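You operate a simulated robot arm through the tools that you are given. There is no shell and no other tool. Be economical: measure what you need, move in short steps, check, and stop when the job is done.

Carry out the task below with a simulated robot arm. There is one attempt and no reset: what you move stays moved.

Task
Put the gloss tall beige bottle from the top of the steel bench on the middle of the wooden work top and the silk tall beige bottle on the orange mat on the desk. Take the blue-top bottle and put it in the inside of the long blue tray. Any order will do. Set down upright: tall beige bottle, blue-top bottle.

The check looks at the end state, three seconds after you hand in, the way a careful person would. Anything else that was tipped, shoved, dropped, spilled or broken makes it a failure.

Robot
A 7-joint arm with a vacuum gripper on a trunk, on a base that drives. Base frame: it is fixed to the floor where the robot stands at the start and does not move with it; the origin is under the middle of the robot, x ahead of it, y to its left, z up. Readings come in mm, degrees, newtons and seconds.
With the tool pointing down near the work surface it reaches from about 140 to 820 mm from the robot's upright axis, wherever it stands. Its first joint turns from -166.0 to 166.0 degrees. Places, roughly: inside of the long blue tray [-1200, -800, 900]; middle of the wooden work top [-2100, -900, 900]; orange mat on the desk [-2700, 3500, 900]. Payload 1.88 kg.
Tool frame: the origin (TCP) lies in the middle of the cups' lips, and z points out of the cups. The gripper has 1 cup of 32 mm across, covering 32 by 32 mm (tool x, y); the bellows give 14 mm. With the vacuum on, a cup seals on a smooth face that it is pressed against (1 to 4 N); it does not hold porous or soft things. The pull reaches 41 N.
Orientation is that of the tool frame in the base frame, as a unit quaternion [w, x, y, z]. With the cups facing straight down, the tool's x points along the base's -x, its y along +y and its z along -z.

Tools
- The arm moves only by the tool jog_arm. Its argument "steps" is a list that holds one entry, the list of rows, each a list of 7 numbers: the shift along the base's x, y, z in units of 100 mm (1.0 is 100 mm), then the turn, a rotation vector about the base's x, y, z in units of 45 degrees (1.0 is 45 degrees), then the vacuum: 1 switches it on, 0 off. In form: [[[dx, dy, dz, rx, ry, rz, valve], ...]]. A call has 1 to 10 rows; each row is the pose to reach, as a shift and turn from the pose commanded when the call began. A call with a number of a shift or a turn outside -1 to 1 is refused whole. Each row takes 0.2 s and may step no farther than 50 mm and 8.6 degrees from the row before; otherwise, or with a gripper value out of range, the whole call is refused. Where a pose cannot be reached the arm comes as near as it can. A force on the tool above 40 N (or 10 N above the force at the start of the call, whichever is more), or a blocked arm, ends the call early, and 0.2 s more pass. The pull builds up within a second once a cup has sealed. Time passes only in rows, and 0.2 s behind the last, so rows that repeat a pose give it time. The reply holds the time, the measured pose of the TCP, the force on the tool along the base axes and the pull of the vacuum, in the units named above and with some noise, with the torque about the TCP (base axes, N m) and any sound that the robot's microphone picked up, and new pictures: "show" is both (left out), scene, wrist or none.
- Cameras (640 x 400 px; columns grow to the right, rows downward): "scene" is now at [18.2, 143, 1566.6]; the picture's right is [-0.25, -0.97, 0.00], its down [-0.69, 0.18, -0.70] and it looks along [0.68, -0.18, -0.71] (base axes); focal length 267 px, centre (320, 200). "wrist" rides on the gripper at [82, 14, -216] in the tool frame; the picture's right is [-0.17, 0.99, 0.00], its down [-0.91, -0.15, -0.37] and it looks along [-0.37, -0.06, 0.93] (tool axes); focal length 243 px, centre (320, 200).
- move_column(by): slides the trunk up (or, below 0, down) by that many mm; the arm and the scene camera ride with it, the base frame stays. It gives what a move gives, with no picture.
- drive_base(legs): drives the robot by 1 to 6 legs, each [ahead, left, turn to the left] in mm, mm and degrees, along the robot's own axes; the way and the turn of a leg run together, so that a leg with both is an arc; at most 1500 mm and 180 degrees a leg. The arm and the cameras ride along, it lands a little off, and it stops where it bumps. It gives what a move gives, and a new picture of the scene camera.
- aim_head(pan, tilt): turns the head with the scene camera to pan (to the left, within 155 degrees either way) and tilt (down, from -29 to 69), counted from straight ahead of the robot. It gives what a move gives, and a new picture of the scene camera.
- probe_pixels(camera, pixels): for up to 12 pixels [column, row] of the newest picture of that camera ("zoom" is the newest enlarged one), the place [x, y, z] in the base frame of the surface seen there, good to about 2 mm. It takes no simulated time.
- zoom(camera, box): a new picture of the part [left, top, right, bottom] of that camera's present view, enlarged. It takes no simulated time.
- close_job(): hands the job in; it is judged then, once.

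Go step by step. Measure first, check grasps and placings, and put right what went wrong. The budget is 110 turns and 260 pictures, counting those below and the enlarged ones. Unless the task says otherwise, let go and move clear before handing in, and close with one line.

The tools are called after "Emit:" by a JSON object that holds its "op" and its "data". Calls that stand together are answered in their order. jog_arm: Moves the arm, as the interface text tells. Its arguments: {"type":"object","properties":{"steps":{"type":"array","items":{"type":"array","items":{"type":"array","items":{"type":"number"}}}},"show":{"type":"string","enum":["both","scene","wrist","none"]}},"required":["steps"]} The other tools are called the same way: move_column (by) slides the trunk up or down; drive_base (legs) drives the base; aim_head (pan, tilt) turns the head that bears the scene camera; probe_pixels (camera, pixels) gives the place of the surface under pixels of a picture; zoom (camera, box) takes an enlarged picture of a part of a camera's view; close_job () hands the job in.

At the start:

```text
clock: 0.0
eef_pos: [545.2, -145.7, 1148.0]
ee_rot: [0.0, 0.0, 1.0, 0.001]
wrist_force: [-0.9, 0.4, 0.4]
moment: [-0.02, -0.04, 0.01]
pull: 0.0
trunk travel left (down, up): [-525.0, 65.0]
robot x, y, heading: [-2.3, -3.4, 0.2]
head pan, tilt: [-14.7, 45.6]
```

scene: 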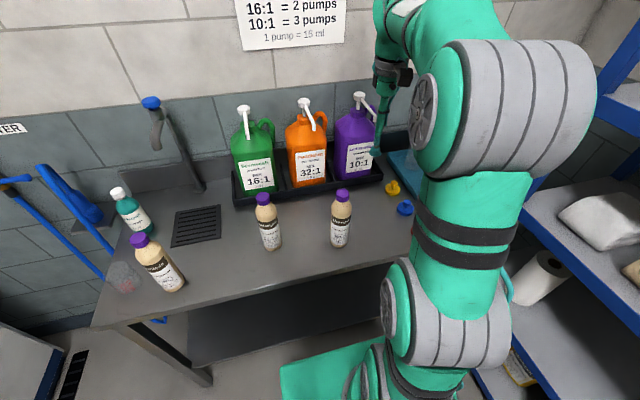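
wrist: 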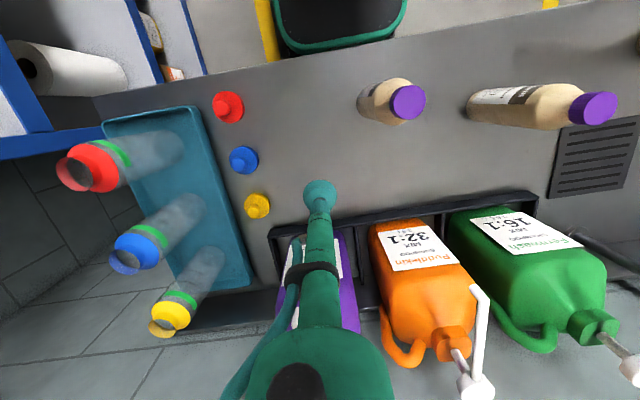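

The scene picture shows three tall beige bottles at about (268,220), (340,218) and (158,263), and the wrist picture shows clear bottles with coloured tops. I'll zoom in to read the labels.

Emit:
{"op": "zoom", "data": {"camera": "scene", "box": [230, 170, 390, 270]}}

Emit:
{"op": "zoom", "data": {"camera": "scene", "box": [90, 170, 250, 300]}}

Emit:
{"op": "zoom", "data": {"camera": "wrist", "box": [40, 80, 280, 350]}}

Emit:
{"op": "probe_pixels", "data": {"camera": "scene", "pixels": [[263, 198], [342, 194], [139, 240], [268, 225], [340, 225], [118, 192], [300, 260], [140, 330], [390, 185], [405, 208]]}}

Emit:
{"op": "probe_pixels", "data": {"camera": "wrist", "pixels": [[408, 102], [595, 107], [125, 262], [150, 240], [78, 175], [165, 328], [245, 157], [200, 150], [190, 130]]}}

```text
4.00 times, centred on (310, 220) of scene
```

zoom: 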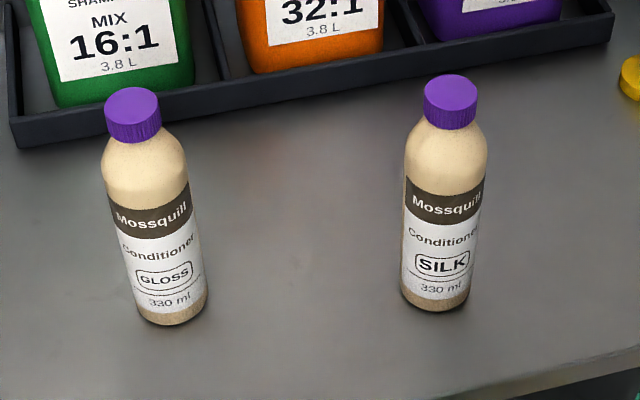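

```text
3.08 times, centred on (170, 235) of scene
```

zoom: 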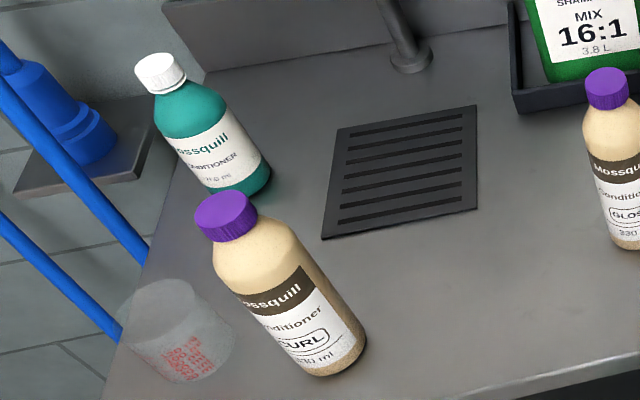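

```text
1.48 times, centred on (160, 215) of wrist
```

zoom: 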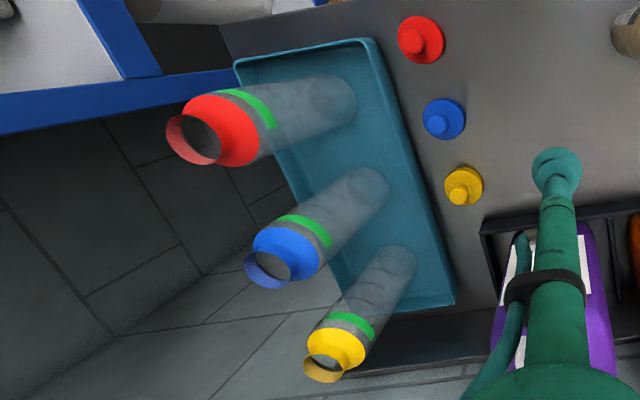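

```text
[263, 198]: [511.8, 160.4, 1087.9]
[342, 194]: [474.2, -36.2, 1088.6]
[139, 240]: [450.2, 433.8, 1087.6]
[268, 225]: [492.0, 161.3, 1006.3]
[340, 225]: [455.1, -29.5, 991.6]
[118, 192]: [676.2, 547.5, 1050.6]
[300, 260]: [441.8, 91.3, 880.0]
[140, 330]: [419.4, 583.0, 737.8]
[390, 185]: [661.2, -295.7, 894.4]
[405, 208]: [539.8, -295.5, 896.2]
```

```text
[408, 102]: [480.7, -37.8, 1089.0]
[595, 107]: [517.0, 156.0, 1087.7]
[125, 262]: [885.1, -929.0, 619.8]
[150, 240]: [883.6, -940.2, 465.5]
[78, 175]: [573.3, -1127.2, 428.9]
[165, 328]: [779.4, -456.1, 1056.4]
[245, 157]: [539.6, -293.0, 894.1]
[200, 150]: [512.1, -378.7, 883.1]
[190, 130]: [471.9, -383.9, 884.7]
```

GLOSS is the bottle at (263,198), SILK is at (342,194), and CURL at (139,240) stays put. A blue-collared open clear bottle stands in the teal tray. I'll look around for the destinations and any other blue-top bottle.

Emit:
{"op": "aim_head", "data": {"pan": -60, "tilt": 35}}

Emit:
{"op": "aim_head", "data": {"pan": -120, "tilt": 30}}

Emit:
{"op": "aim_head", "data": {"pan": -155, "tilt": 25}}

Emit:
{"op": "aim_head", "data": {"pan": 145, "tilt": 20}}

Emit:
{"op": "aim_head", "data": {"pan": 80, "tilt": 30}}

```text
clock: 1.1
eef_pos: [543.9, -145.7, 1148.3]
ee_rot: [0.001, -0.001, 1.0, -0.001]
wrist_force: [0.3, -0.3, -1.0]
moment: [0.0, 0.05, 0.0]
pull: 0.0
trunk travel left (down, up): [-525.0, 65.0]
robot x, y, heading: [0.8, -0.2, 0.1]
head pan, tilt: [-60.0, 35.0]
```

scene: 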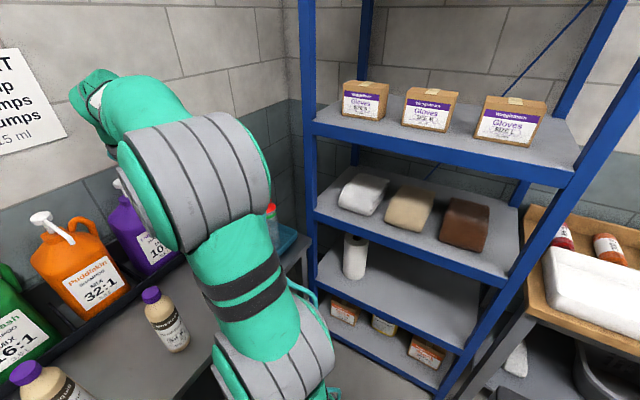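

```text
clock: 2.4
eef_pos: [545.0, -145.8, 1148.3]
ee_rot: [0.0, 0.0, 1.0, 0.0]
wrist_force: [-0.1, 0.6, -0.2]
moment: [0.02, -0.02, 0.0]
pull: 0.1
trunk travel left (down, up): [-525.0, 65.0]
robot x, y, heading: [2.6, 1.4, 0.2]
head pan, tilt: [-120.0, 30.0]
```

scene: 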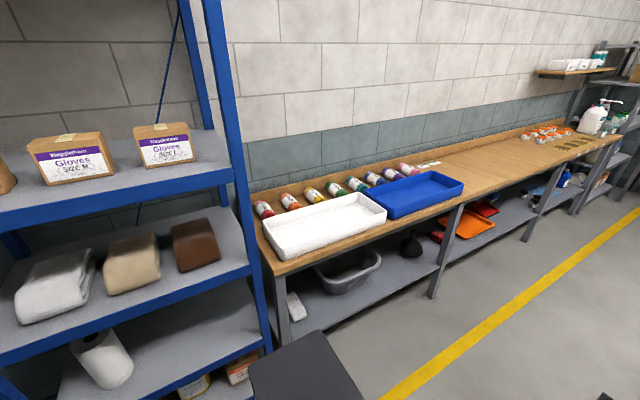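

```text
clock: 3.4
eef_pos: [546.2, -145.2, 1148.3]
ee_rot: [0.0, 0.0, 1.0, 0.0]
wrist_force: [0.1, 0.2, -0.6]
moment: [-0.02, 0.02, -0.01]
pull: 0.0
trunk travel left (down, up): [-525.0, 65.0]
robot x, y, heading: [-0.1, -0.2, 0.2]
head pan, tilt: [-154.7, 25.0]
```

scene: 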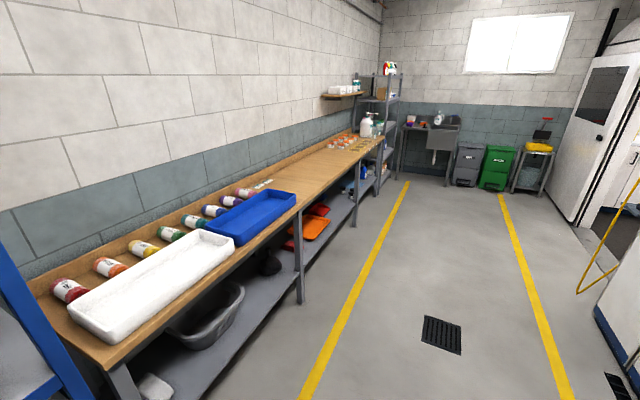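

```text
clock: 7.5
eef_pos: [545.0, -144.7, 1148.8]
ee_rot: [0.001, 0.0, 1.0, -0.001]
wrist_force: [-0.3, 0.4, 0.1]
moment: [-0.03, -0.05, -0.01]
pull: 0.0
trunk travel left (down, up): [-525.0, 65.0]
robot x, y, heading: [0.6, 1.3, -0.2]
head pan, tilt: [145.0, 20.0]
```

scene: 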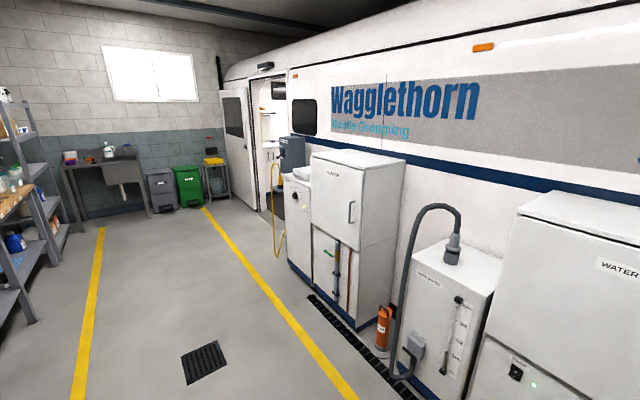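

```text
clock: 8.9
eef_pos: [545.9, -145.1, 1148.2]
ee_rot: [0.001, 0.0, 1.0, 0.0]
wrist_force: [0.3, 0.9, -0.3]
moment: [-0.02, 0.0, -0.03]
pull: 0.0
trunk travel left (down, up): [-525.0, 65.0]
robot x, y, heading: [-2.1, -0.2, -0.1]
head pan, tilt: [80.0, 30.0]
```

scene: 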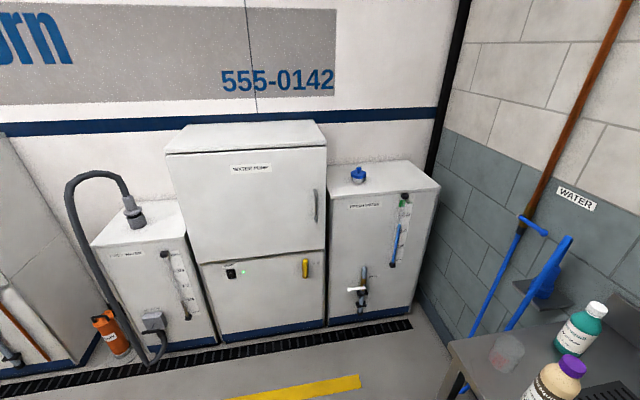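

The destinations are the blue tray on the wooden bench and something inside the trailer at the back. Next I need a close look at the blue-topped bottle, so I'll aim the head at the teal tray.

Emit:
{"op": "aim_head", "data": {"pan": -38, "tilt": 45}}

Emit:
{"op": "jog_arm", "data": {"steps": [[[-0.3, 0, 0.3, 0, 0, 0, 0], [-0.6, 0.2, 0.4, 0, 0, 0, 0], [-0.8, 0.5, 0.5, 0, 0, 0, 0], [-1, 0.9, 0.5, 0, 0, 0, 0]]]}}

```text
clock: 10.8
eef_pos: [544.6, -145.2, 1148.3]
ee_rot: [0.001, 0.0, 1.0, 0.0]
wrist_force: [0.6, 0.0, 0.0]
moment: [0.02, 0.01, 0.02]
pull: 0.1
trunk travel left (down, up): [-525.0, 65.0]
robot x, y, heading: [-0.0, 1.6, -0.0]
head pan, tilt: [-38.0, 45.0]
```

scene: 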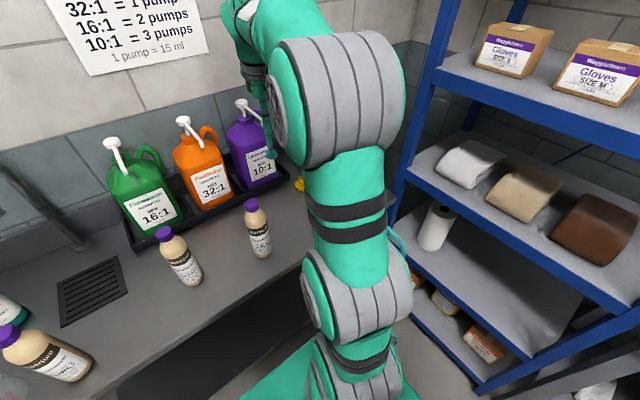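

```text
clock: 11.8
eef_pos: [444.9, -55.3, 1197.2]
ee_rot: [0.001, 0.0, 1.0, -0.001]
wrist_force: [0.4, 0.3, 0.3]
moment: [0.06, 0.01, 0.0]
pull: 0.0
trunk travel left (down, up): [-525.0, 65.0]
robot x, y, heading: [2.5, -4.2, 0.0]
head pan, tilt: [-38.0, 45.0]
```

scene: 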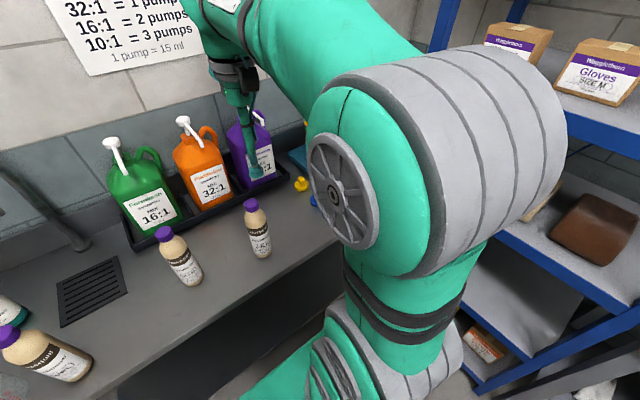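
wrist: 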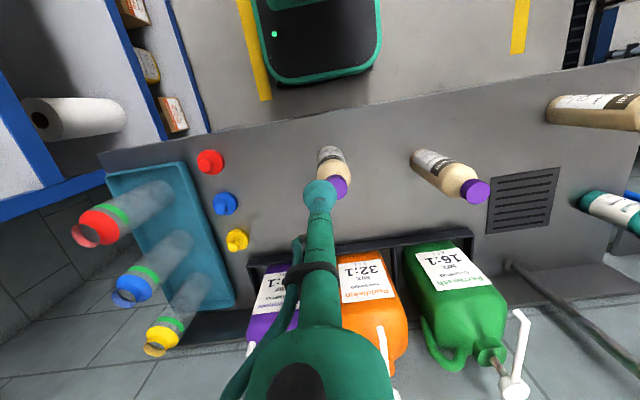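

The arm hides the tray from the head camera. I'll swing the tool to the left to clear the view.

Emit:
{"op": "jog_arm", "data": {"steps": [[[0, 0.4, 0, 0, 0, 0, 0], [0, 0.8, 0, 0, 0, 0, 0], [0, 1.0, 0, 0, 0, 0, 0]]], "show": "none"}}

Emit:
{"op": "jog_arm", "data": {"steps": [[[0, 0.4, 0, 0, 0, 0, 0], [0, 0.8, 0, 0, 0, 0, 0], [0, 1.0, 0, 0, 0, 0, 0]]], "show": "none"}}

Emit:
{"op": "jog_arm", "data": {"steps": [[[0, 0.4, 0, 0, 0, 0, 0], [0, 0.8, 0, 0, 0, 0, 0], [0, 1.0, 0, 0, 0, 0, 0]]], "show": "none"}}

Emit:
{"op": "aim_head", "data": {"pan": -36, "tilt": 40}}

```text
clock: 12.7
eef_pos: [444.9, 44.9, 1197.0]
ee_rot: [0.0, -0.001, 1.0, 0.0]
wrist_force: [-0.1, 0.0, 0.3]
moment: [0.01, 0.02, -0.02]
pull: 0.1
trunk travel left (down, up): [-525.0, 65.0]
robot x, y, heading: [-3.7, 1.1, 0.0]
head pan, tilt: [-38.0, 45.0]
```

```text
clock: 13.4
eef_pos: [446.1, 144.7, 1196.7]
ee_rot: [0.0, 0.0, 1.0, 0.0]
wrist_force: [-0.1, 0.2, -0.3]
moment: [-0.02, 0.01, 0.0]
pull: 0.0
trunk travel left (down, up): [-525.0, 65.0]
robot x, y, heading: [-1.5, -0.8, -0.1]
head pan, tilt: [-38.0, 45.0]
```

```text
clock: 14.2
eef_pos: [445.1, 245.1, 1196.4]
ee_rot: [0.0, 0.0, 1.0, 0.0]
wrist_force: [-0.2, -0.1, -0.5]
moment: [0.06, -0.01, 0.02]
pull: 0.0
trunk travel left (down, up): [-525.0, 65.0]
robot x, y, heading: [-0.2, -1.7, -0.1]
head pan, tilt: [-38.0, 45.0]
```

```text
clock: 14.9
eef_pos: [445.9, 245.0, 1196.2]
ee_rot: [-0.001, 0.0, 1.0, 0.0]
wrist_force: [0.1, 0.1, 0.0]
moment: [0.04, 0.02, -0.02]
pull: 0.0
trunk travel left (down, up): [-525.0, 65.0]
robot x, y, heading: [0.1, 0.4, -0.3]
head pan, tilt: [-36.0, 40.0]
```

scene: 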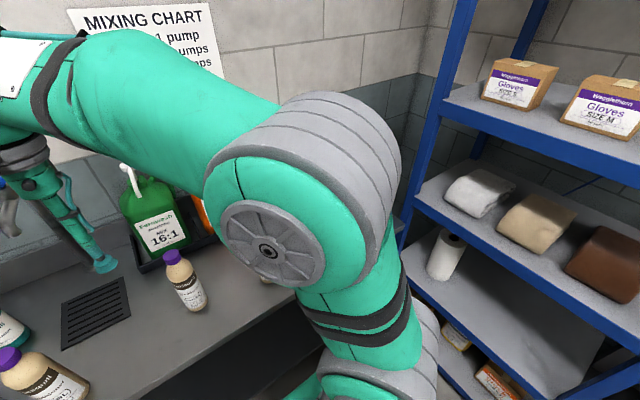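

The upper arm still blocks the head camera, so I'll use the wrist camera and move the tool above the tray side at a safe height.

Emit:
{"op": "jog_arm", "data": {"steps": [[[0, -0.45, 0.1, 0, 0, 0, 0], [0, -0.9, 0.2, 0, 0, 0, 0], [0, -1.0, 0.3, 0, 0, 0, 0]]], "show": "none"}}

Emit:
{"op": "jog_arm", "data": {"steps": [[[0, -0.45, 0.1, 0, 0, 0, 0], [0, -0.9, 0.2, 0, 0, 0, 0], [0, -1.0, 0.3, 0, 0, 0, 0]]], "show": "none"}}

Emit:
{"op": "jog_arm", "data": {"steps": [[[0, -0.45, 0, 0, 0, 0, 0], [0, -0.9, 0, 0, 0, 0, 0], [0, -1.0, 0, 0, 0, 0, 0]]], "show": "none"}}

Emit:
{"op": "jog_arm", "data": {"steps": [[[0, -0.45, 0, 0, 0, 0, 0], [0, -0.9, 0, 0, 0, 0, 0], [0, -1.0, 0, 0, 0, 0, 0]]], "show": "none"}}

Emit:
{"op": "jog_arm", "data": {"steps": [[[0, -0.45, 0, 0, 0, 0, 0], [0, -0.9, 0, 0, 0, 0, 0], [0, -1.0, 0, 0, 0, 0, 0]]], "show": "wrist"}}

```text
clock: 15.7
eef_pos: [445.8, 144.0, 1228.7]
ee_rot: [0.0, 0.0, 1.0, 0.0]
wrist_force: [0.7, -0.4, -0.2]
moment: [0.01, 0.04, 0.0]
pull: 0.0
trunk travel left (down, up): [-525.0, 65.0]
robot x, y, heading: [0.4, 1.7, -0.1]
head pan, tilt: [-36.0, 40.0]
```

```text
clock: 16.5
eef_pos: [445.3, 43.6, 1257.5]
ee_rot: [0.0, 0.0, 1.0, 0.001]
wrist_force: [0.3, -0.9, 0.0]
moment: [-0.02, -0.02, -0.03]
pull: 0.1
trunk travel left (down, up): [-525.0, 65.0]
robot x, y, heading: [-1.1, 0.4, 0.2]
head pan, tilt: [-36.0, 40.0]
```

```text
clock: 17.3
eef_pos: [446.2, -56.3, 1258.1]
ee_rot: [-0.001, 0.0, 1.0, 0.0]
wrist_force: [0.7, 0.4, -0.5]
moment: [0.02, -0.02, 0.0]
pull: 0.1
trunk travel left (down, up): [-525.0, 65.0]
robot x, y, heading: [-2.6, 1.4, -0.0]
head pan, tilt: [-36.0, 40.0]
```

```text
clock: 18.1
eef_pos: [444.6, -157.4, 1258.0]
ee_rot: [0.0, 0.001, 1.0, 0.0]
wrist_force: [-0.3, -0.4, -0.2]
moment: [0.0, 0.01, -0.02]
pull: 0.1
trunk travel left (down, up): [-525.0, 65.0]
robot x, y, heading: [0.6, -2.1, -0.1]
head pan, tilt: [-36.0, 40.0]
```

```text
clock: 18.9
eef_pos: [446.9, -256.1, 1258.8]
ee_rot: [0.0, 0.0, 1.0, 0.0]
wrist_force: [-0.8, -0.9, 0.1]
moment: [0.05, 0.01, -0.02]
pull: 0.1
trunk travel left (down, up): [-525.0, 65.0]
robot x, y, heading: [-0.5, -1.6, 0.3]
head pan, tilt: [-36.0, 40.0]
```

wrist: 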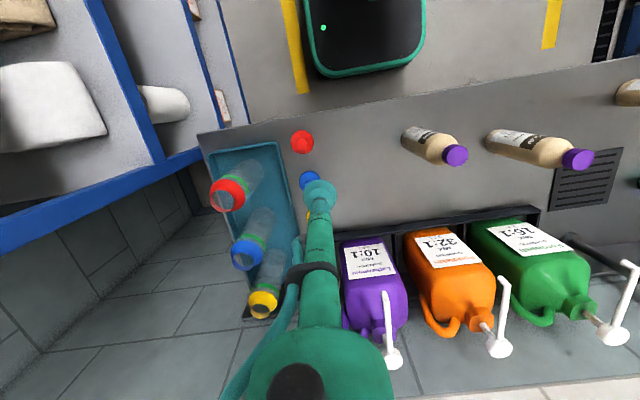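

Emit:
{"op": "zoom", "data": {"camera": "wrist", "box": [190, 120, 350, 330]}}

Emit:
{"op": "probe_pixels", "data": {"camera": "wrist", "pixels": [[246, 265], [240, 242], [235, 247], [262, 250], [246, 255], [258, 238], [228, 180], [263, 292], [265, 225], [310, 180], [297, 142]]}}

```text
1.90 times, centred on (270, 225) of wrist
```

zoom: 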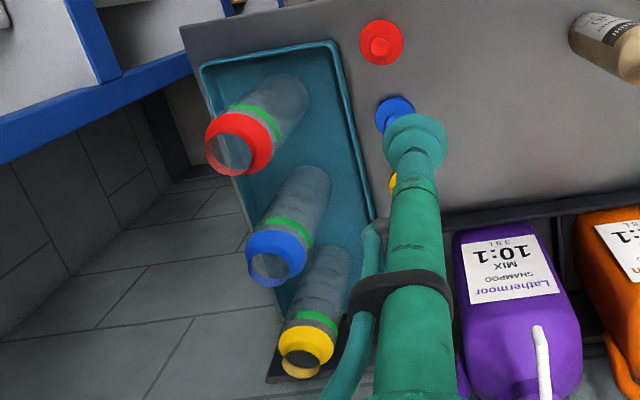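

```text
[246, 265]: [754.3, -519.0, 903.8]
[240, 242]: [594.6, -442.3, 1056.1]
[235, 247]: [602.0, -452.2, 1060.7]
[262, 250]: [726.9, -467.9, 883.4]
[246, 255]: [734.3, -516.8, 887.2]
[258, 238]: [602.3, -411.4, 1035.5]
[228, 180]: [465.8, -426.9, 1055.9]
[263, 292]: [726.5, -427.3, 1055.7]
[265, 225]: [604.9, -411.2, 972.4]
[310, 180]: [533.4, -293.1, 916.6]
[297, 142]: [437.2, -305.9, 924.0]
```

The blue-collared bottle is open-mouthed at about (600,-430), so its top can't seal and it will need a side grip later. I'll start with GLOSS, measuring its cap top and the cap positions by zoom.

Emit:
{"op": "zoom", "data": {"camera": "wrist", "box": [540, 135, 620, 185]}}

Emit:
{"op": "probe_pixels", "data": {"camera": "zoom", "pixels": [[300, 190], [200, 180], [390, 200], [300, 110], [300, 260], [240, 150], [340, 150], [240, 230], [340, 230]]}}

Emit:
{"op": "zoom", "data": {"camera": "wrist", "box": [210, 190, 310, 290]}}

```text
8.00 times, centred on (580, 160) of wrist
```

zoom: 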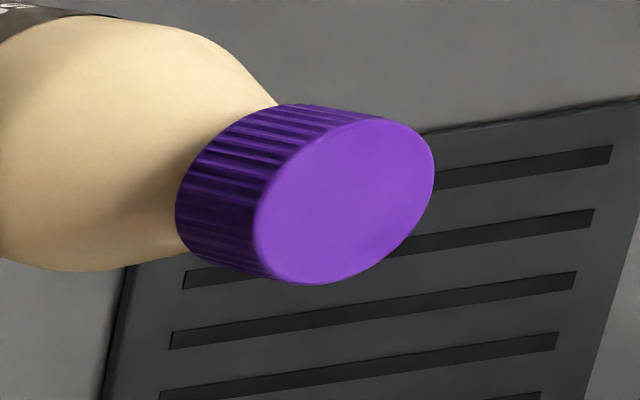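

```text
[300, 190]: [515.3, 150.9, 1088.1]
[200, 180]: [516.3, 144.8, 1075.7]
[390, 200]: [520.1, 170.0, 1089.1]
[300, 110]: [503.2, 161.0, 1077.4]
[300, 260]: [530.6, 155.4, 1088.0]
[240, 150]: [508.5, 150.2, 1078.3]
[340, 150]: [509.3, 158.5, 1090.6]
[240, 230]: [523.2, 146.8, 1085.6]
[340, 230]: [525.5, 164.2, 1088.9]
```

```text
4.00 times, centred on (260, 240) of wrist
```

zoom: 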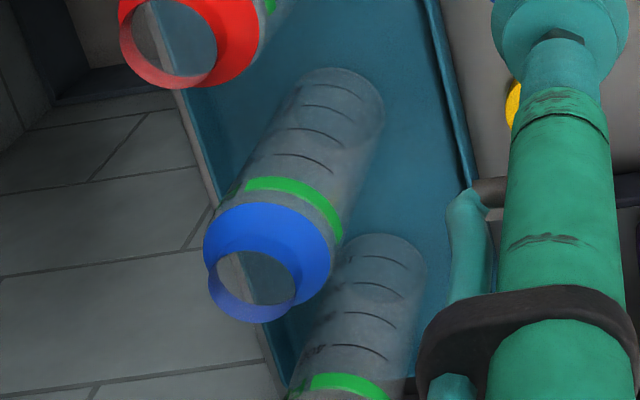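

The GLOSS cap top is flat, centred near (517,160,1089) and about 37 mm wide. I'll move above it.

Emit:
{"op": "jog_arm", "data": {"steps": [[[0.2, 0.45, 0, 0, 0, 0, 0], [0.4, 0.9, 0, 0, 0, 0, 0], [0.4, 1.0, 0, 0, 0, 0, 0]]], "show": "none"}}

Emit:
{"op": "jog_arm", "data": {"steps": [[[0.1, 0.45, 0, 0, 0, 0, 0], [0.3, 0.9, 0, 0, 0, 0, 0], [0.3, 1.0, 0, 0, 0, 0, 0]]], "show": "none"}}

Emit:
{"op": "jog_arm", "data": {"steps": [[[0, 0.45, 0, 0, 0, 0, 0], [0, 0.9, 0, 0, 0, 0, 0], [0, 1.0, 0, 0, 0, 0, 0]]], "show": "none"}}

Emit:
{"op": "jog_arm", "data": {"steps": [[[0, 0.45, -0.1, 0, 0, 0, 0], [0, 0.9, -0.3, 0, 0, 0, 0], [0, 1.0, -0.6, 0, 0, 0, 0]]], "show": "none"}}

Emit:
{"op": "jog_arm", "data": {"steps": [[[0, 0.16, -0.3, 0, 0, 0, 0], [0, 0.16, -0.7, 0, 0, 0, 0], [0, 0.16, -0.9, 0, 0, 0, 0], [0, 0.16, -0.9, 0, 0, 0, 0]]], "show": "both"}}

```text
clock: 19.7
eef_pos: [485.4, -155.0, 1258.7]
ee_rot: [0.0, -0.001, 1.0, 0.0]
wrist_force: [-0.1, 0.4, 0.7]
moment: [-0.04, -0.01, -0.03]
pull: 0.0
trunk travel left (down, up): [-525.0, 65.0]
robot x, y, heading: [1.2, -0.4, -0.0]
head pan, tilt: [-36.0, 40.0]
```

```text
clock: 20.5
eef_pos: [516.0, -55.4, 1258.5]
ee_rot: [0.0, 0.0, 1.0, 0.0]
wrist_force: [1.3, 0.0, -0.4]
moment: [-0.03, 0.02, -0.01]
pull: 0.0
trunk travel left (down, up): [-525.0, 65.0]
robot x, y, heading: [-0.1, 0.3, 0.1]
head pan, tilt: [-36.0, 40.0]
```

```text
clock: 21.3
eef_pos: [516.1, 43.9, 1258.1]
ee_rot: [-0.001, 0.001, 1.0, 0.0]
wrist_force: [0.1, 0.8, 0.4]
moment: [0.01, -0.01, 0.01]
pull: 0.0
trunk travel left (down, up): [-525.0, 65.0]
robot x, y, heading: [0.1, 0.2, 0.1]
head pan, tilt: [-36.0, 40.0]
```

```text
clock: 22.1
eef_pos: [517.2, 145.7, 1198.5]
ee_rot: [0.001, 0.001, 1.0, 0.0]
wrist_force: [-0.3, 0.8, -0.1]
moment: [-0.01, 0.02, 0.0]
pull: 0.1
trunk travel left (down, up): [-525.0, 65.0]
robot x, y, heading: [2.9, -0.4, -0.1]
head pan, tilt: [-36.0, 40.0]
```

```text
clock: 23.1
eef_pos: [516.0, 160.9, 1108.3]
ee_rot: [0.0, 0.0, 1.0, 0.001]
wrist_force: [0.2, -0.7, 0.1]
moment: [-0.03, -0.03, 0.03]
pull: 0.0
trunk travel left (down, up): [-525.0, 65.0]
robot x, y, heading: [0.4, 2.9, -0.1]
head pan, tilt: [-36.0, 40.0]
```

scene: 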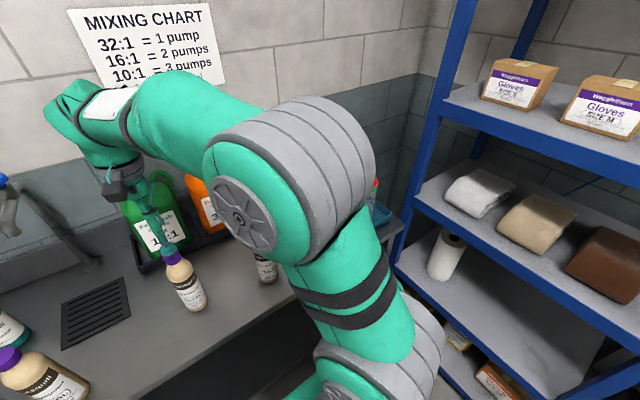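
wrist: 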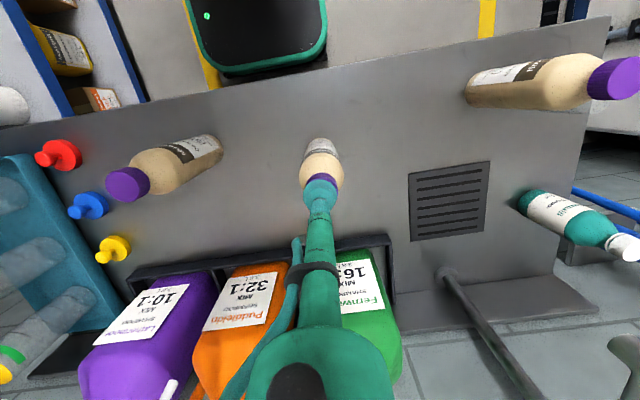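

The cup sits right above the GLOSS cap at (320,185) in the wrist picture. I'll lower gently with the vacuum on.

Emit:
{"op": "jog_arm", "data": {"steps": [[[0, 0, -0.12, 0, 0, 0, 1], [0, 0, -0.18, 0, 0, 0, 1], [0, 0, -0.21, 0, 0, 0, 1], [0, 0, -0.23, 0, 0, 0, 1], [0, 0, -0.23, 0, 0, 0, 1], [0, 0, -0.23, 0, 0, 0, 1], [0, 0, -0.23, 0, 0, 0, 1]]], "show": "none"}}

```text
clock: 24.7
eef_pos: [515.6, 160.8, 1085.1]
ee_rot: [0.0, 0.0, 1.0, 0.0]
wrist_force: [0.2, 0.0, 2.0]
moment: [-0.01, -0.01, 0.02]
pull: 0.0
trunk travel left (down, up): [-525.0, 65.0]
robot x, y, heading: [1.2, -2.0, 0.1]
head pan, tilt: [-36.0, 40.0]
```

There is 2 N of contact but no pull. I'll press a little more and look closely.

Emit:
{"op": "jog_arm", "data": {"steps": [[[0, 0, -0.01, 0, 0, 0, 1], [0, 0, -0.02, 0, 0, 0, 1], [0, 0, -0.02, 0, 0, 0, 1], [0, 0, -0.02, 0, 0, 0, 1], [0, 0, -0.02, 0, 0, 0, 1]]], "show": "wrist"}}

Emit:
{"op": "zoom", "data": {"camera": "wrist", "box": [280, 150, 360, 210]}}

```text
clock: 25.9
eef_pos: [515.4, 160.6, 1083.8]
ee_rot: [0.0, 0.001, 1.0, -0.001]
wrist_force: [0.2, 0.6, 2.8]
moment: [-0.04, -0.01, 0.04]
pull: 0.1
trunk travel left (down, up): [-525.0, 65.0]
robot x, y, heading: [4.1, -4.8, 0.3]
head pan, tilt: [-36.0, 40.0]
```

wrist: 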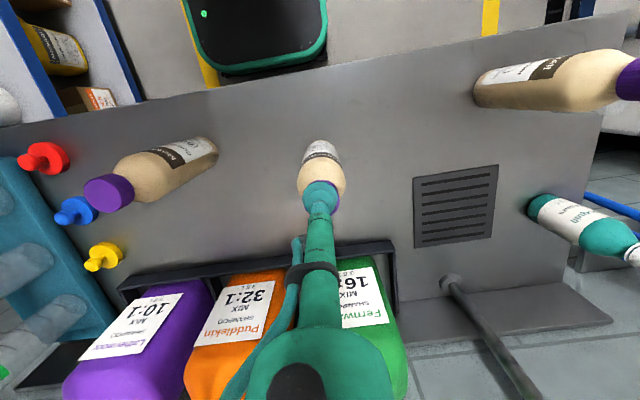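

```text
6.67 times, centred on (320, 180) of wrist
```

zoom: 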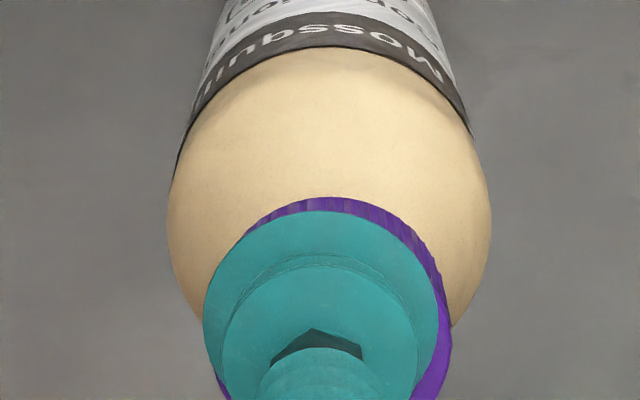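

The cup sits slightly left of the cap, with purple showing on the right at zoom (445,330), and the cap is barely wider than the cup. I'll lift, step aside and measure the cap centre precisely.

Emit:
{"op": "jog_arm", "data": {"steps": [[[0, 0, 0.2, 0, 0, 0, 0], [-0.2, -0.2, 0.6, 0, 0, 0, 0], [-0.5, -0.5, 0.7, 0, 0, 0, 0], [-0.5, -0.5, 0.7, 0, 0, 0, 0]]], "show": "wrist"}}

```text
clock: 26.9
eef_pos: [464.1, 111.2, 1153.3]
ee_rot: [0.0, 0.0, 1.0, 0.0]
wrist_force: [-1.0, -0.1, 0.7]
moment: [0.02, -0.02, -0.01]
pull: 0.2
trunk travel left (down, up): [-525.0, 65.0]
robot x, y, heading: [-3.3, 1.7, 0.1]
head pan, tilt: [-36.0, 40.0]
```

wrist: 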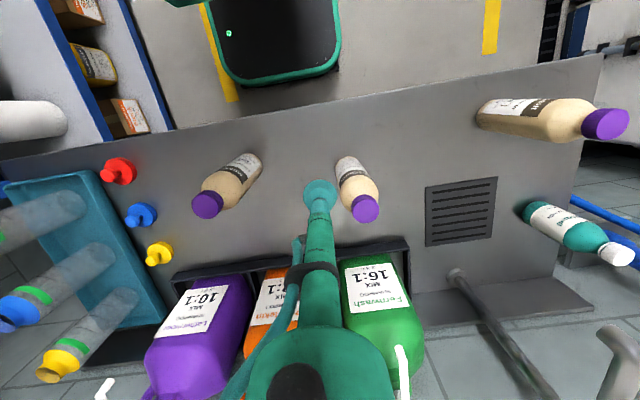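

Emit:
{"op": "zoom", "data": {"camera": "wrist", "box": [345, 192, 385, 224]}}

Emit:
{"op": "probe_pixels", "data": {"camera": "zoom", "pixels": [[320, 200], [160, 200], [480, 200], [320, 80], [320, 330], [250, 250], [400, 250]]}}

```text
12.50 times, centred on (365, 208) of wrist
```

zoom: 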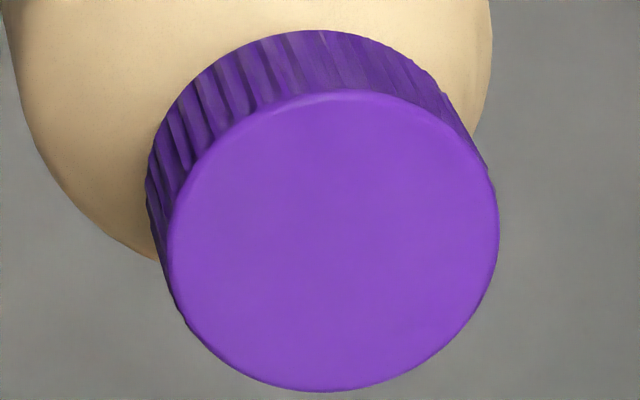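

```text
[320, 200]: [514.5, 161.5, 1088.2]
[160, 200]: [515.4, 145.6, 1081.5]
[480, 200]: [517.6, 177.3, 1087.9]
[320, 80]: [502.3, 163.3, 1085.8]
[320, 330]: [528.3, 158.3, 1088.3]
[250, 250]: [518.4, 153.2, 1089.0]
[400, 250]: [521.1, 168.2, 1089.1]
```

The cap top is centred at about (518.8,161.7,1088.7), so I was 3 mm short in x. I'll re-approach there.

Emit:
{"op": "jog_arm", "data": {"steps": [[[0.27, 0.26, -0.1, 0, 0, 0, 0], [0.537, 0.512, -0.3, 0, 0, 0, 0], [0.537, 0.512, -0.55, 0, 0, 0, 1], [0.537, 0.512, -0.65, 0, 0, 0, 1], [0.537, 0.512, -0.69, 0, 0, 0, 1], [0.537, 0.512, -0.7, 0, 0, 0, 1], [0.537, 0.512, -0.7, 0, 0, 0, 1], [0.537, 0.512, -0.7, 0, 0, 0, 1]]], "show": "wrist"}}

Emit:
{"op": "zoom", "data": {"camera": "wrist", "box": [280, 150, 360, 210]}}

```text
clock: 28.7
eef_pos: [518.7, 162.4, 1084.3]
ee_rot: [0.001, 0.0, 1.0, 0.001]
wrist_force: [1.5, 4.2, 29.3]
moment: [0.05, -0.05, 0.0]
pull: 40.6
trunk travel left (down, up): [-525.0, 65.0]
robot x, y, heading: [0.5, -0.8, 0.2]
head pan, tilt: [-36.0, 40.0]
```

wrist: 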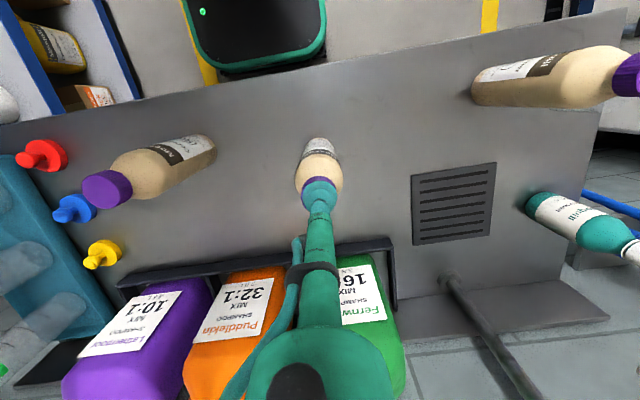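

```text
6.67 times, centred on (320, 180) of wrist
```

zoom: 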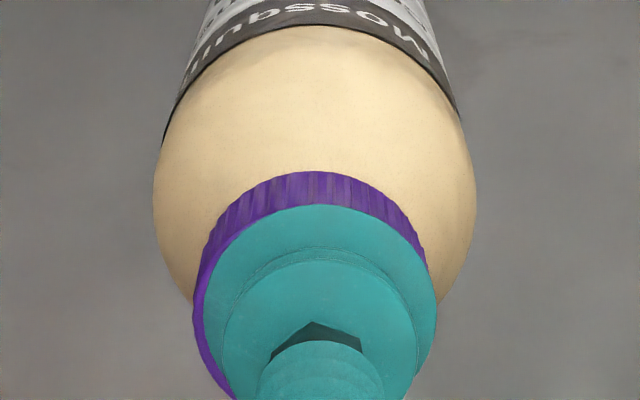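

Sealed, with pull at 40.6 N. I'll lift 100 mm and check that the bottle comes up cleanly.

Emit:
{"op": "jog_arm", "data": {"steps": [[[0, 0, 0.05, 0, 0, 0, 1], [0, 0, 0.15, 0, 0, 0, 1], [0, 0, 0.3, 0, 0, 0, 1], [0, 0, 0.5, 0, 0, 0, 1], [0, 0, 0.7, 0, 0, 0, 1], [0, 0, 0.9, 0, 0, 0, 1], [0, 0, 1, 0, 0, 0, 1]]], "show": "wrist"}}

```text
clock: 30.3
eef_pos: [518.6, 162.1, 1183.5]
ee_rot: [0.0, 0.0, 1.0, 0.0]
wrist_force: [-0.7, 0.1, -3.1]
moment: [0.01, 0.02, -0.01]
pull: 40.6
trunk travel left (down, up): [-525.0, 65.0]
robot x, y, heading: [0.4, 5.1, 0.3]
head pan, tilt: [-36.0, 40.0]
```

wrist: 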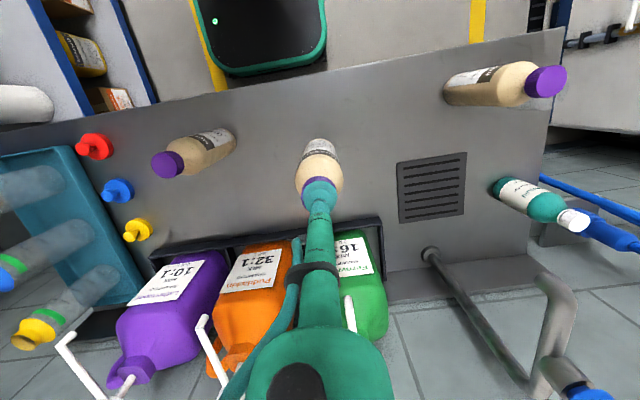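

The bottle is held, with a 3 N load. I'll raise and retract the arm, then back the robot along the aisle.

Emit:
{"op": "jog_arm", "data": {"steps": [[[-0.2, 0, 0.3, 0, 0, 0, 1], [-0.5, 0, 0.6, 0, 0, 0, 1], [-0.9, 0, 0.8, 0, 0, 0, 1], [-1, -0.1, 0.8, 0, 0, 0, 1]]], "show": "none"}}

Emit:
{"op": "drive_base", "data": {"legs": [[-800, 0, 0]]}}

Emit:
{"op": "aim_head", "data": {"pan": -130, "tilt": 30}}

```text
clock: 31.3
eef_pos: [418.5, 151.4, 1263.6]
ee_rot: [0.0, 0.0, 1.0, 0.0]
wrist_force: [-0.7, -0.6, -2.8]
moment: [0.01, -0.07, -0.01]
pull: 41.0
trunk travel left (down, up): [-525.0, 65.0]
robot x, y, heading: [-1.7, -2.5, -0.1]
head pan, tilt: [-36.0, 40.0]
```

```text
clock: 35.6
eef_pos: [-375.8, 152.1, 1262.1]
ee_rot: [0.0, 0.0, 1.0, 0.0]
wrist_force: [-0.4, -0.1, -3.3]
moment: [0.0, 0.0, 0.01]
pull: 40.8
trunk travel left (down, up): [-525.0, 65.0]
robot x, y, heading: [-792.4, 2.4, -0.5]
head pan, tilt: [-36.0, 40.0]
```

scene: 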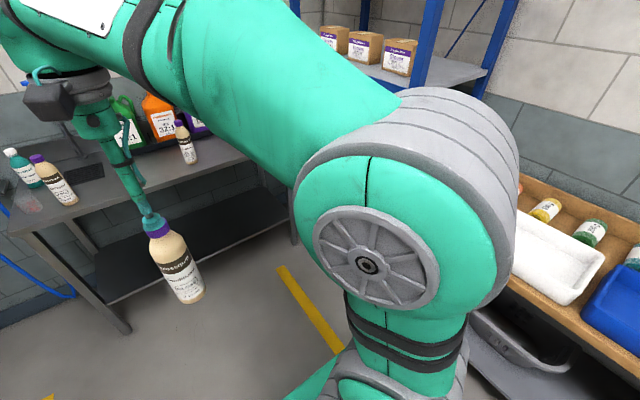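

```text
clock: 37.3
eef_pos: [-374.8, 150.9, 1263.3]
ee_rot: [0.0, 0.001, 1.0, 0.001]
wrist_force: [0.4, 0.5, -3.2]
moment: [-0.02, 0.0, 0.0]
pull: 40.6
trunk travel left (down, up): [-525.0, 65.0]
robot x, y, heading: [-797.4, -0.5, 0.1]
head pan, tilt: [-130.0, 30.0]
```

scene: 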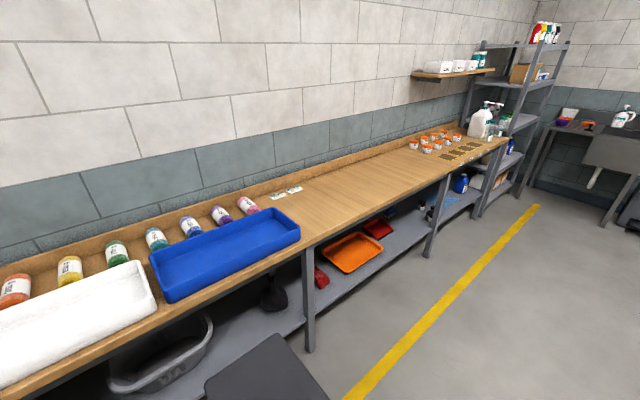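

Emit:
{"op": "probe_pixels", "data": {"camera": "scene", "pixels": [[160, 255], [295, 212], [175, 298], [300, 237], [225, 250], [275, 190], [350, 200], [390, 180], [440, 150], [340, 228], [410, 185], [345, 165]]}}

Emit:
{"op": "zoom", "data": {"camera": "scene", "box": [240, 120, 480, 260]}}

```text
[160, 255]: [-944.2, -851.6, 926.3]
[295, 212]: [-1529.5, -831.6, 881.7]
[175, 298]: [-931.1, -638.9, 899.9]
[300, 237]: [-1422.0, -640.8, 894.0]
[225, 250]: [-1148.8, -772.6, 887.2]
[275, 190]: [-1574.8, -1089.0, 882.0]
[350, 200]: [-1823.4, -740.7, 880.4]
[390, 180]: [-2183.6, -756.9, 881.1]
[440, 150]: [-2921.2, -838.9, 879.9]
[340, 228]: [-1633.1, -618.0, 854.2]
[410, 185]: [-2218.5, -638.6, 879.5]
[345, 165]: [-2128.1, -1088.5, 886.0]
```

```text
2.67 times, centred on (360, 190) of scene
```

zoom: 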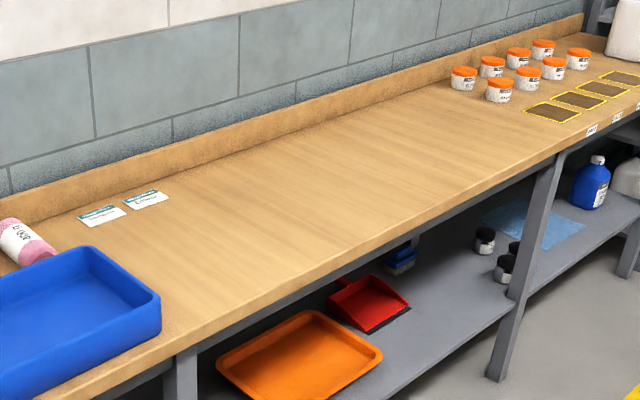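

The middle of the wooden top is clear around (-2100,-880), and the blue tray spans x of about -945 to -1510. I'll drive to stand in front of the middle, facing the bench.

Emit:
{"op": "drive_base", "data": {"legs": [[-1440, 0, 0], [0, 0, -90], [230, 0, 0]]}}

Emit:
{"op": "aim_head", "data": {"pan": 15, "tilt": 45}}

```text
clock: 49.6
eef_pos: [-2090.8, -648.0, 1263.9]
ee_rot: [0.0, 0.709, 0.705, 0.0]
wrist_force: [0.0, 0.1, -4.5]
moment: [0.01, 0.04, 0.01]
pull: 40.8
trunk travel left (down, up): [-525.0, 65.0]
robot x, y, heading: [-2239.3, -227.9, -90.4]
head pan, tilt: [-130.0, 30.0]
```

scene: 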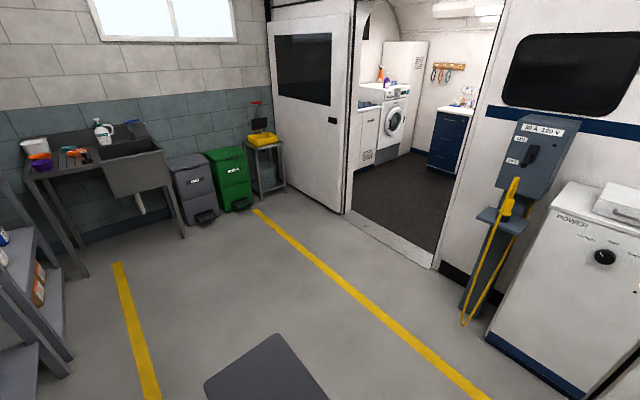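

```text
clock: 51.9
eef_pos: [-2090.5, -648.2, 1262.3]
ee_rot: [0.0, 0.709, 0.705, -0.001]
wrist_force: [0.5, 0.1, -4.0]
moment: [0.0, -0.01, 0.03]
pull: 40.6
trunk travel left (down, up): [-525.0, 65.0]
robot x, y, heading: [-2240.2, -228.1, -90.4]
head pan, tilt: [15.0, 45.0]
```

scene: 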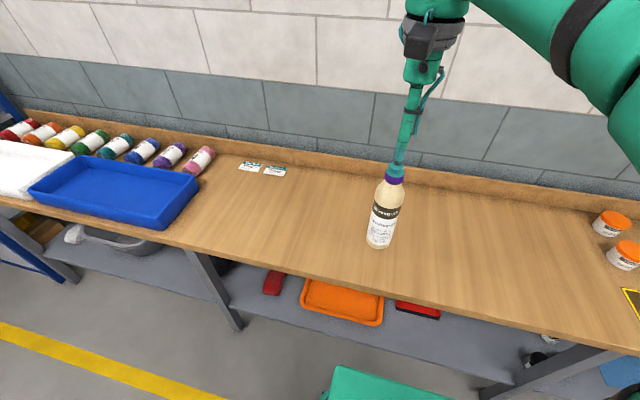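

The GLOSS bottle hangs over the bench front. I'll move it back to y ≈ -880 and down close to the surface.

Emit:
{"op": "jog_arm", "data": {"steps": [[[-0.03, -0.4, 0, 0, 0, 0, 1], [-0.06, -0.8, 0, 0, 0, 0, 1], [-0.1, -1, 0, 0, 0, 0, 1]]], "show": "none"}}

Emit:
{"op": "jog_arm", "data": {"steps": [[[0, -0.4, -0.1, 0, 0, 0, 1], [0, -0.8, -0.3, 0, 0, 0, 1], [0, -1, -0.6, 0, 0, 0, 1], [0, -1.0, -0.85, 0, 0, 0, 1]]], "show": "none"}}

Emit:
{"op": "jog_arm", "data": {"steps": [[[0, -0.3, -0.2, 0, 0, 0, 1], [0, -0.3, -0.5, 0, 0, 0, 1], [0, -0.3, -0.7, 0, 0, 0, 1], [0, -0.3, -0.8, 0, 0, 0, 1], [0, -0.3, -0.8, 0, 0, 0, 1]]], "show": "both"}}

```text
clock: 52.7
eef_pos: [-2101.4, -747.2, 1260.3]
ee_rot: [-0.001, 0.71, 0.704, 0.001]
wrist_force: [-0.2, 0.7, -3.1]
moment: [0.03, -0.03, -0.01]
pull: 40.2
trunk travel left (down, up): [-525.0, 65.0]
robot x, y, heading: [-2239.8, -226.4, -90.4]
head pan, tilt: [15.0, 45.0]
```

```text
clock: 53.7
eef_pos: [-2100.4, -847.2, 1177.4]
ee_rot: [0.001, 0.71, 0.705, 0.0]
wrist_force: [-0.4, 0.1, -3.8]
moment: [0.0, -0.01, 0.02]
pull: 40.7
trunk travel left (down, up): [-525.0, 65.0]
robot x, y, heading: [-2238.7, -224.7, -90.4]
head pan, tilt: [15.0, 45.0]
```

```text
clock: 54.9
eef_pos: [-2099.6, -877.3, 1097.4]
ee_rot: [0.0, 0.71, 0.704, 0.0]
wrist_force: [0.7, -0.3, -3.2]
moment: [0.03, 0.0, -0.04]
pull: 40.7
trunk travel left (down, up): [-525.0, 65.0]
robot x, y, heading: [-2237.7, -228.9, -90.4]
head pan, tilt: [15.0, 45.0]
```

scene: 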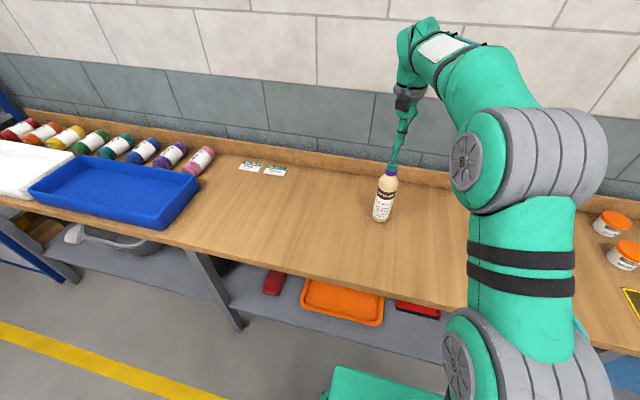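
wrist: 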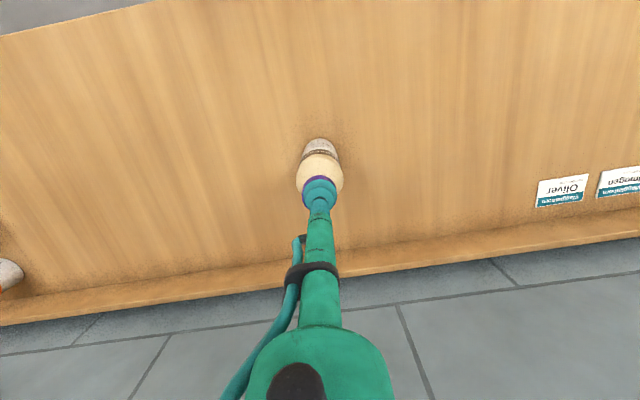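

The bottle hangs about 12 mm above the top. I'll lower gradually until contact.

Emit:
{"op": "jog_arm", "data": {"steps": [[[0, 0, -0.04, 0, 0, 0, 1], [0, 0, -0.07, 0, 0, 0, 1], [0, 0, -0.09, 0, 0, 0, 1], [0, 0, -0.11, 0, 0, 0, 1], [0, 0, -0.12, 0, 0, 0, 1], [0, 0, -0.12, 0, 0, 0, 1]]], "show": "none"}}

```text
clock: 56.3
eef_pos: [-2100.2, -877.6, 1088.4]
ee_rot: [0.002, 0.71, 0.704, -0.002]
wrist_force: [1.1, -1.0, 16.9]
moment: [0.08, 0.03, -0.03]
pull: 40.6
trunk travel left (down, up): [-525.0, 65.0]
robot x, y, heading: [-2241.3, -226.5, -90.2]
head pan, tilt: [15.0, 45.0]
```

It's in contact with 17 N upward on the tool. I'll release, wait for the vacuum to fall, and lift straight up.

Emit:
{"op": "jog_arm", "data": {"steps": [[[0, 0, 0.02, 0, 0, 0, 0], [0, 0, 0.03, 0, 0, 0, 0], [0, 0, 0.03, 0, 0, 0, 0], [0, 0, 0.03, 0, 0, 0, 0], [0, 0, 0.03, 0, 0, 0, 0]]], "show": "none"}}

Emit:
{"op": "jog_arm", "data": {"steps": [[[0, 0, 0.05, 0, 0, 0, 0], [0, 0, 0.2, 0, 0, 0, 0], [0, 0, 0.5, 0, 0, 0, 0], [0, 0, 0.9, 0, 0, 0, 0], [0, 0.4, 1, 0, 0, 0, 0], [0, 0.8, 1, 0, 0, 0, 0]]], "show": "both"}}

```text
clock: 57.5
eef_pos: [-2101.8, -877.8, 1089.5]
ee_rot: [-0.001, 0.71, 0.704, 0.0]
wrist_force: [0.6, -0.8, -0.2]
moment: [0.01, 0.0, 0.03]
pull: 0.1
trunk travel left (down, up): [-525.0, 65.0]
robot x, y, heading: [-2239.1, -228.6, -90.8]
head pan, tilt: [15.0, 45.0]
```

```text
clock: 58.9
eef_pos: [-2101.4, -796.6, 1189.8]
ee_rot: [0.0, 0.71, 0.704, 0.0]
wrist_force: [0.8, -0.2, 0.1]
moment: [-0.02, -0.03, 0.04]
pull: 0.1
trunk travel left (down, up): [-525.0, 65.0]
robot x, y, heading: [-2242.7, -227.8, -90.6]
head pan, tilt: [15.0, 45.0]
```

scene: 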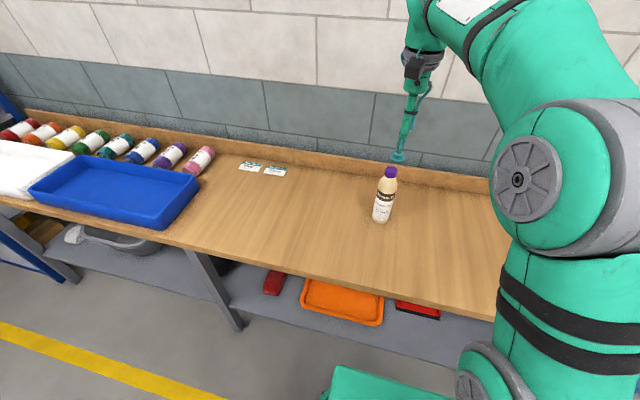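
wrist: 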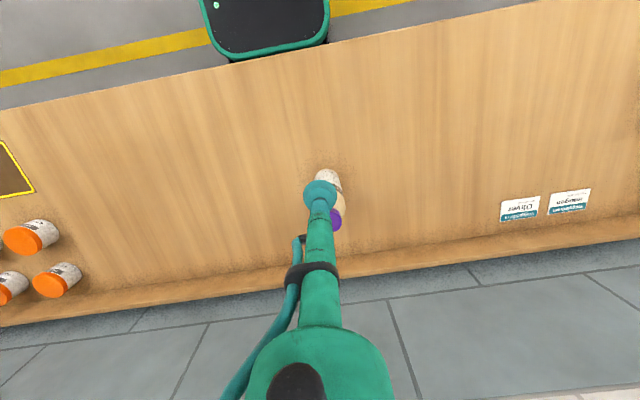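

GLOSS stands upright in the middle. Now I'll retract and return to the steel bench for SILK.

Emit:
{"op": "jog_arm", "data": {"steps": [[[0, 0.4, 0.2, 0, 0, 0, 0], [0, 0.8, 0.5, 0, 0, 0, 0], [0, 1, 0.7, 0, 0, 0, 0]]], "show": "none"}}

Emit:
{"op": "drive_base", "data": {"legs": [[-230, 0, 0], [0, 0, 90], [1500, 0, 0], [650, 0, 0]]}}

Emit:
{"op": "aim_head", "data": {"pan": -5, "tilt": 45}}

```text
clock: 59.7
eef_pos: [-2101.2, -698.0, 1258.6]
ee_rot: [0.0, 0.709, 0.705, 0.001]
wrist_force: [0.0, 0.4, 0.1]
moment: [0.02, -0.03, -0.02]
pull: 0.1
trunk travel left (down, up): [-525.0, 65.0]
robot x, y, heading: [-2238.3, -223.9, -90.5]
head pan, tilt: [15.0, 45.0]
```

```text
clock: 75.5
eef_pos: [385.9, 135.1, 1258.1]
ee_rot: [0.0, -0.001, 1.0, 0.001]
wrist_force: [0.3, -0.4, 0.1]
moment: [0.02, 0.01, 0.02]
pull: 0.0
trunk travel left (down, up): [-525.0, 65.0]
robot x, y, heading: [-83.2, -8.7, 0.0]
head pan, tilt: [15.0, 45.0]
```

scene: 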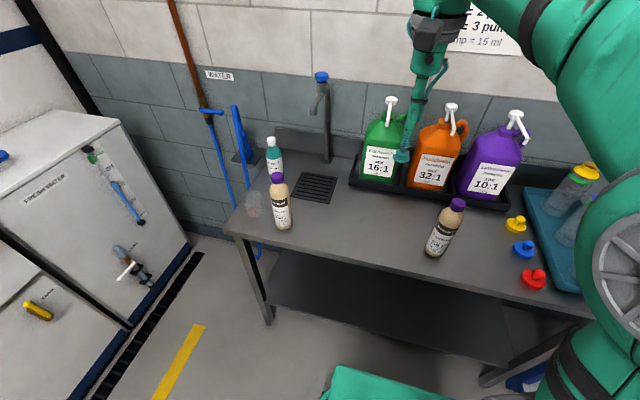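

```text
clock: 76.3
eef_pos: [385.4, 133.8, 1258.2]
ee_rot: [0.0, -0.001, 1.0, -0.001]
wrist_force: [0.7, 0.2, 1.2]
moment: [0.02, -0.01, 0.01]
pull: 0.0
trunk travel left (down, up): [-525.0, 65.0]
robot x, y, heading: [-81.0, -9.6, 0.1]
head pan, tilt: [-5.0, 45.0]
```

scene: 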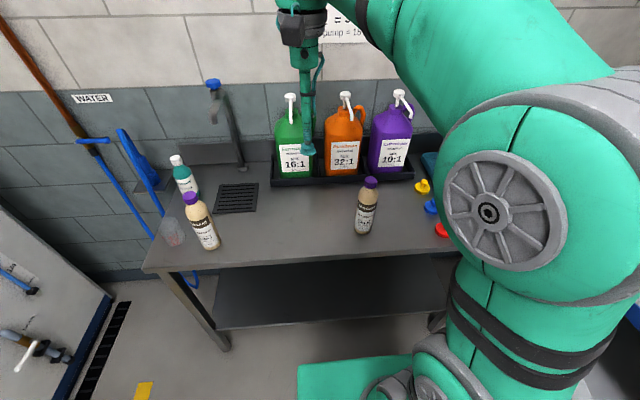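

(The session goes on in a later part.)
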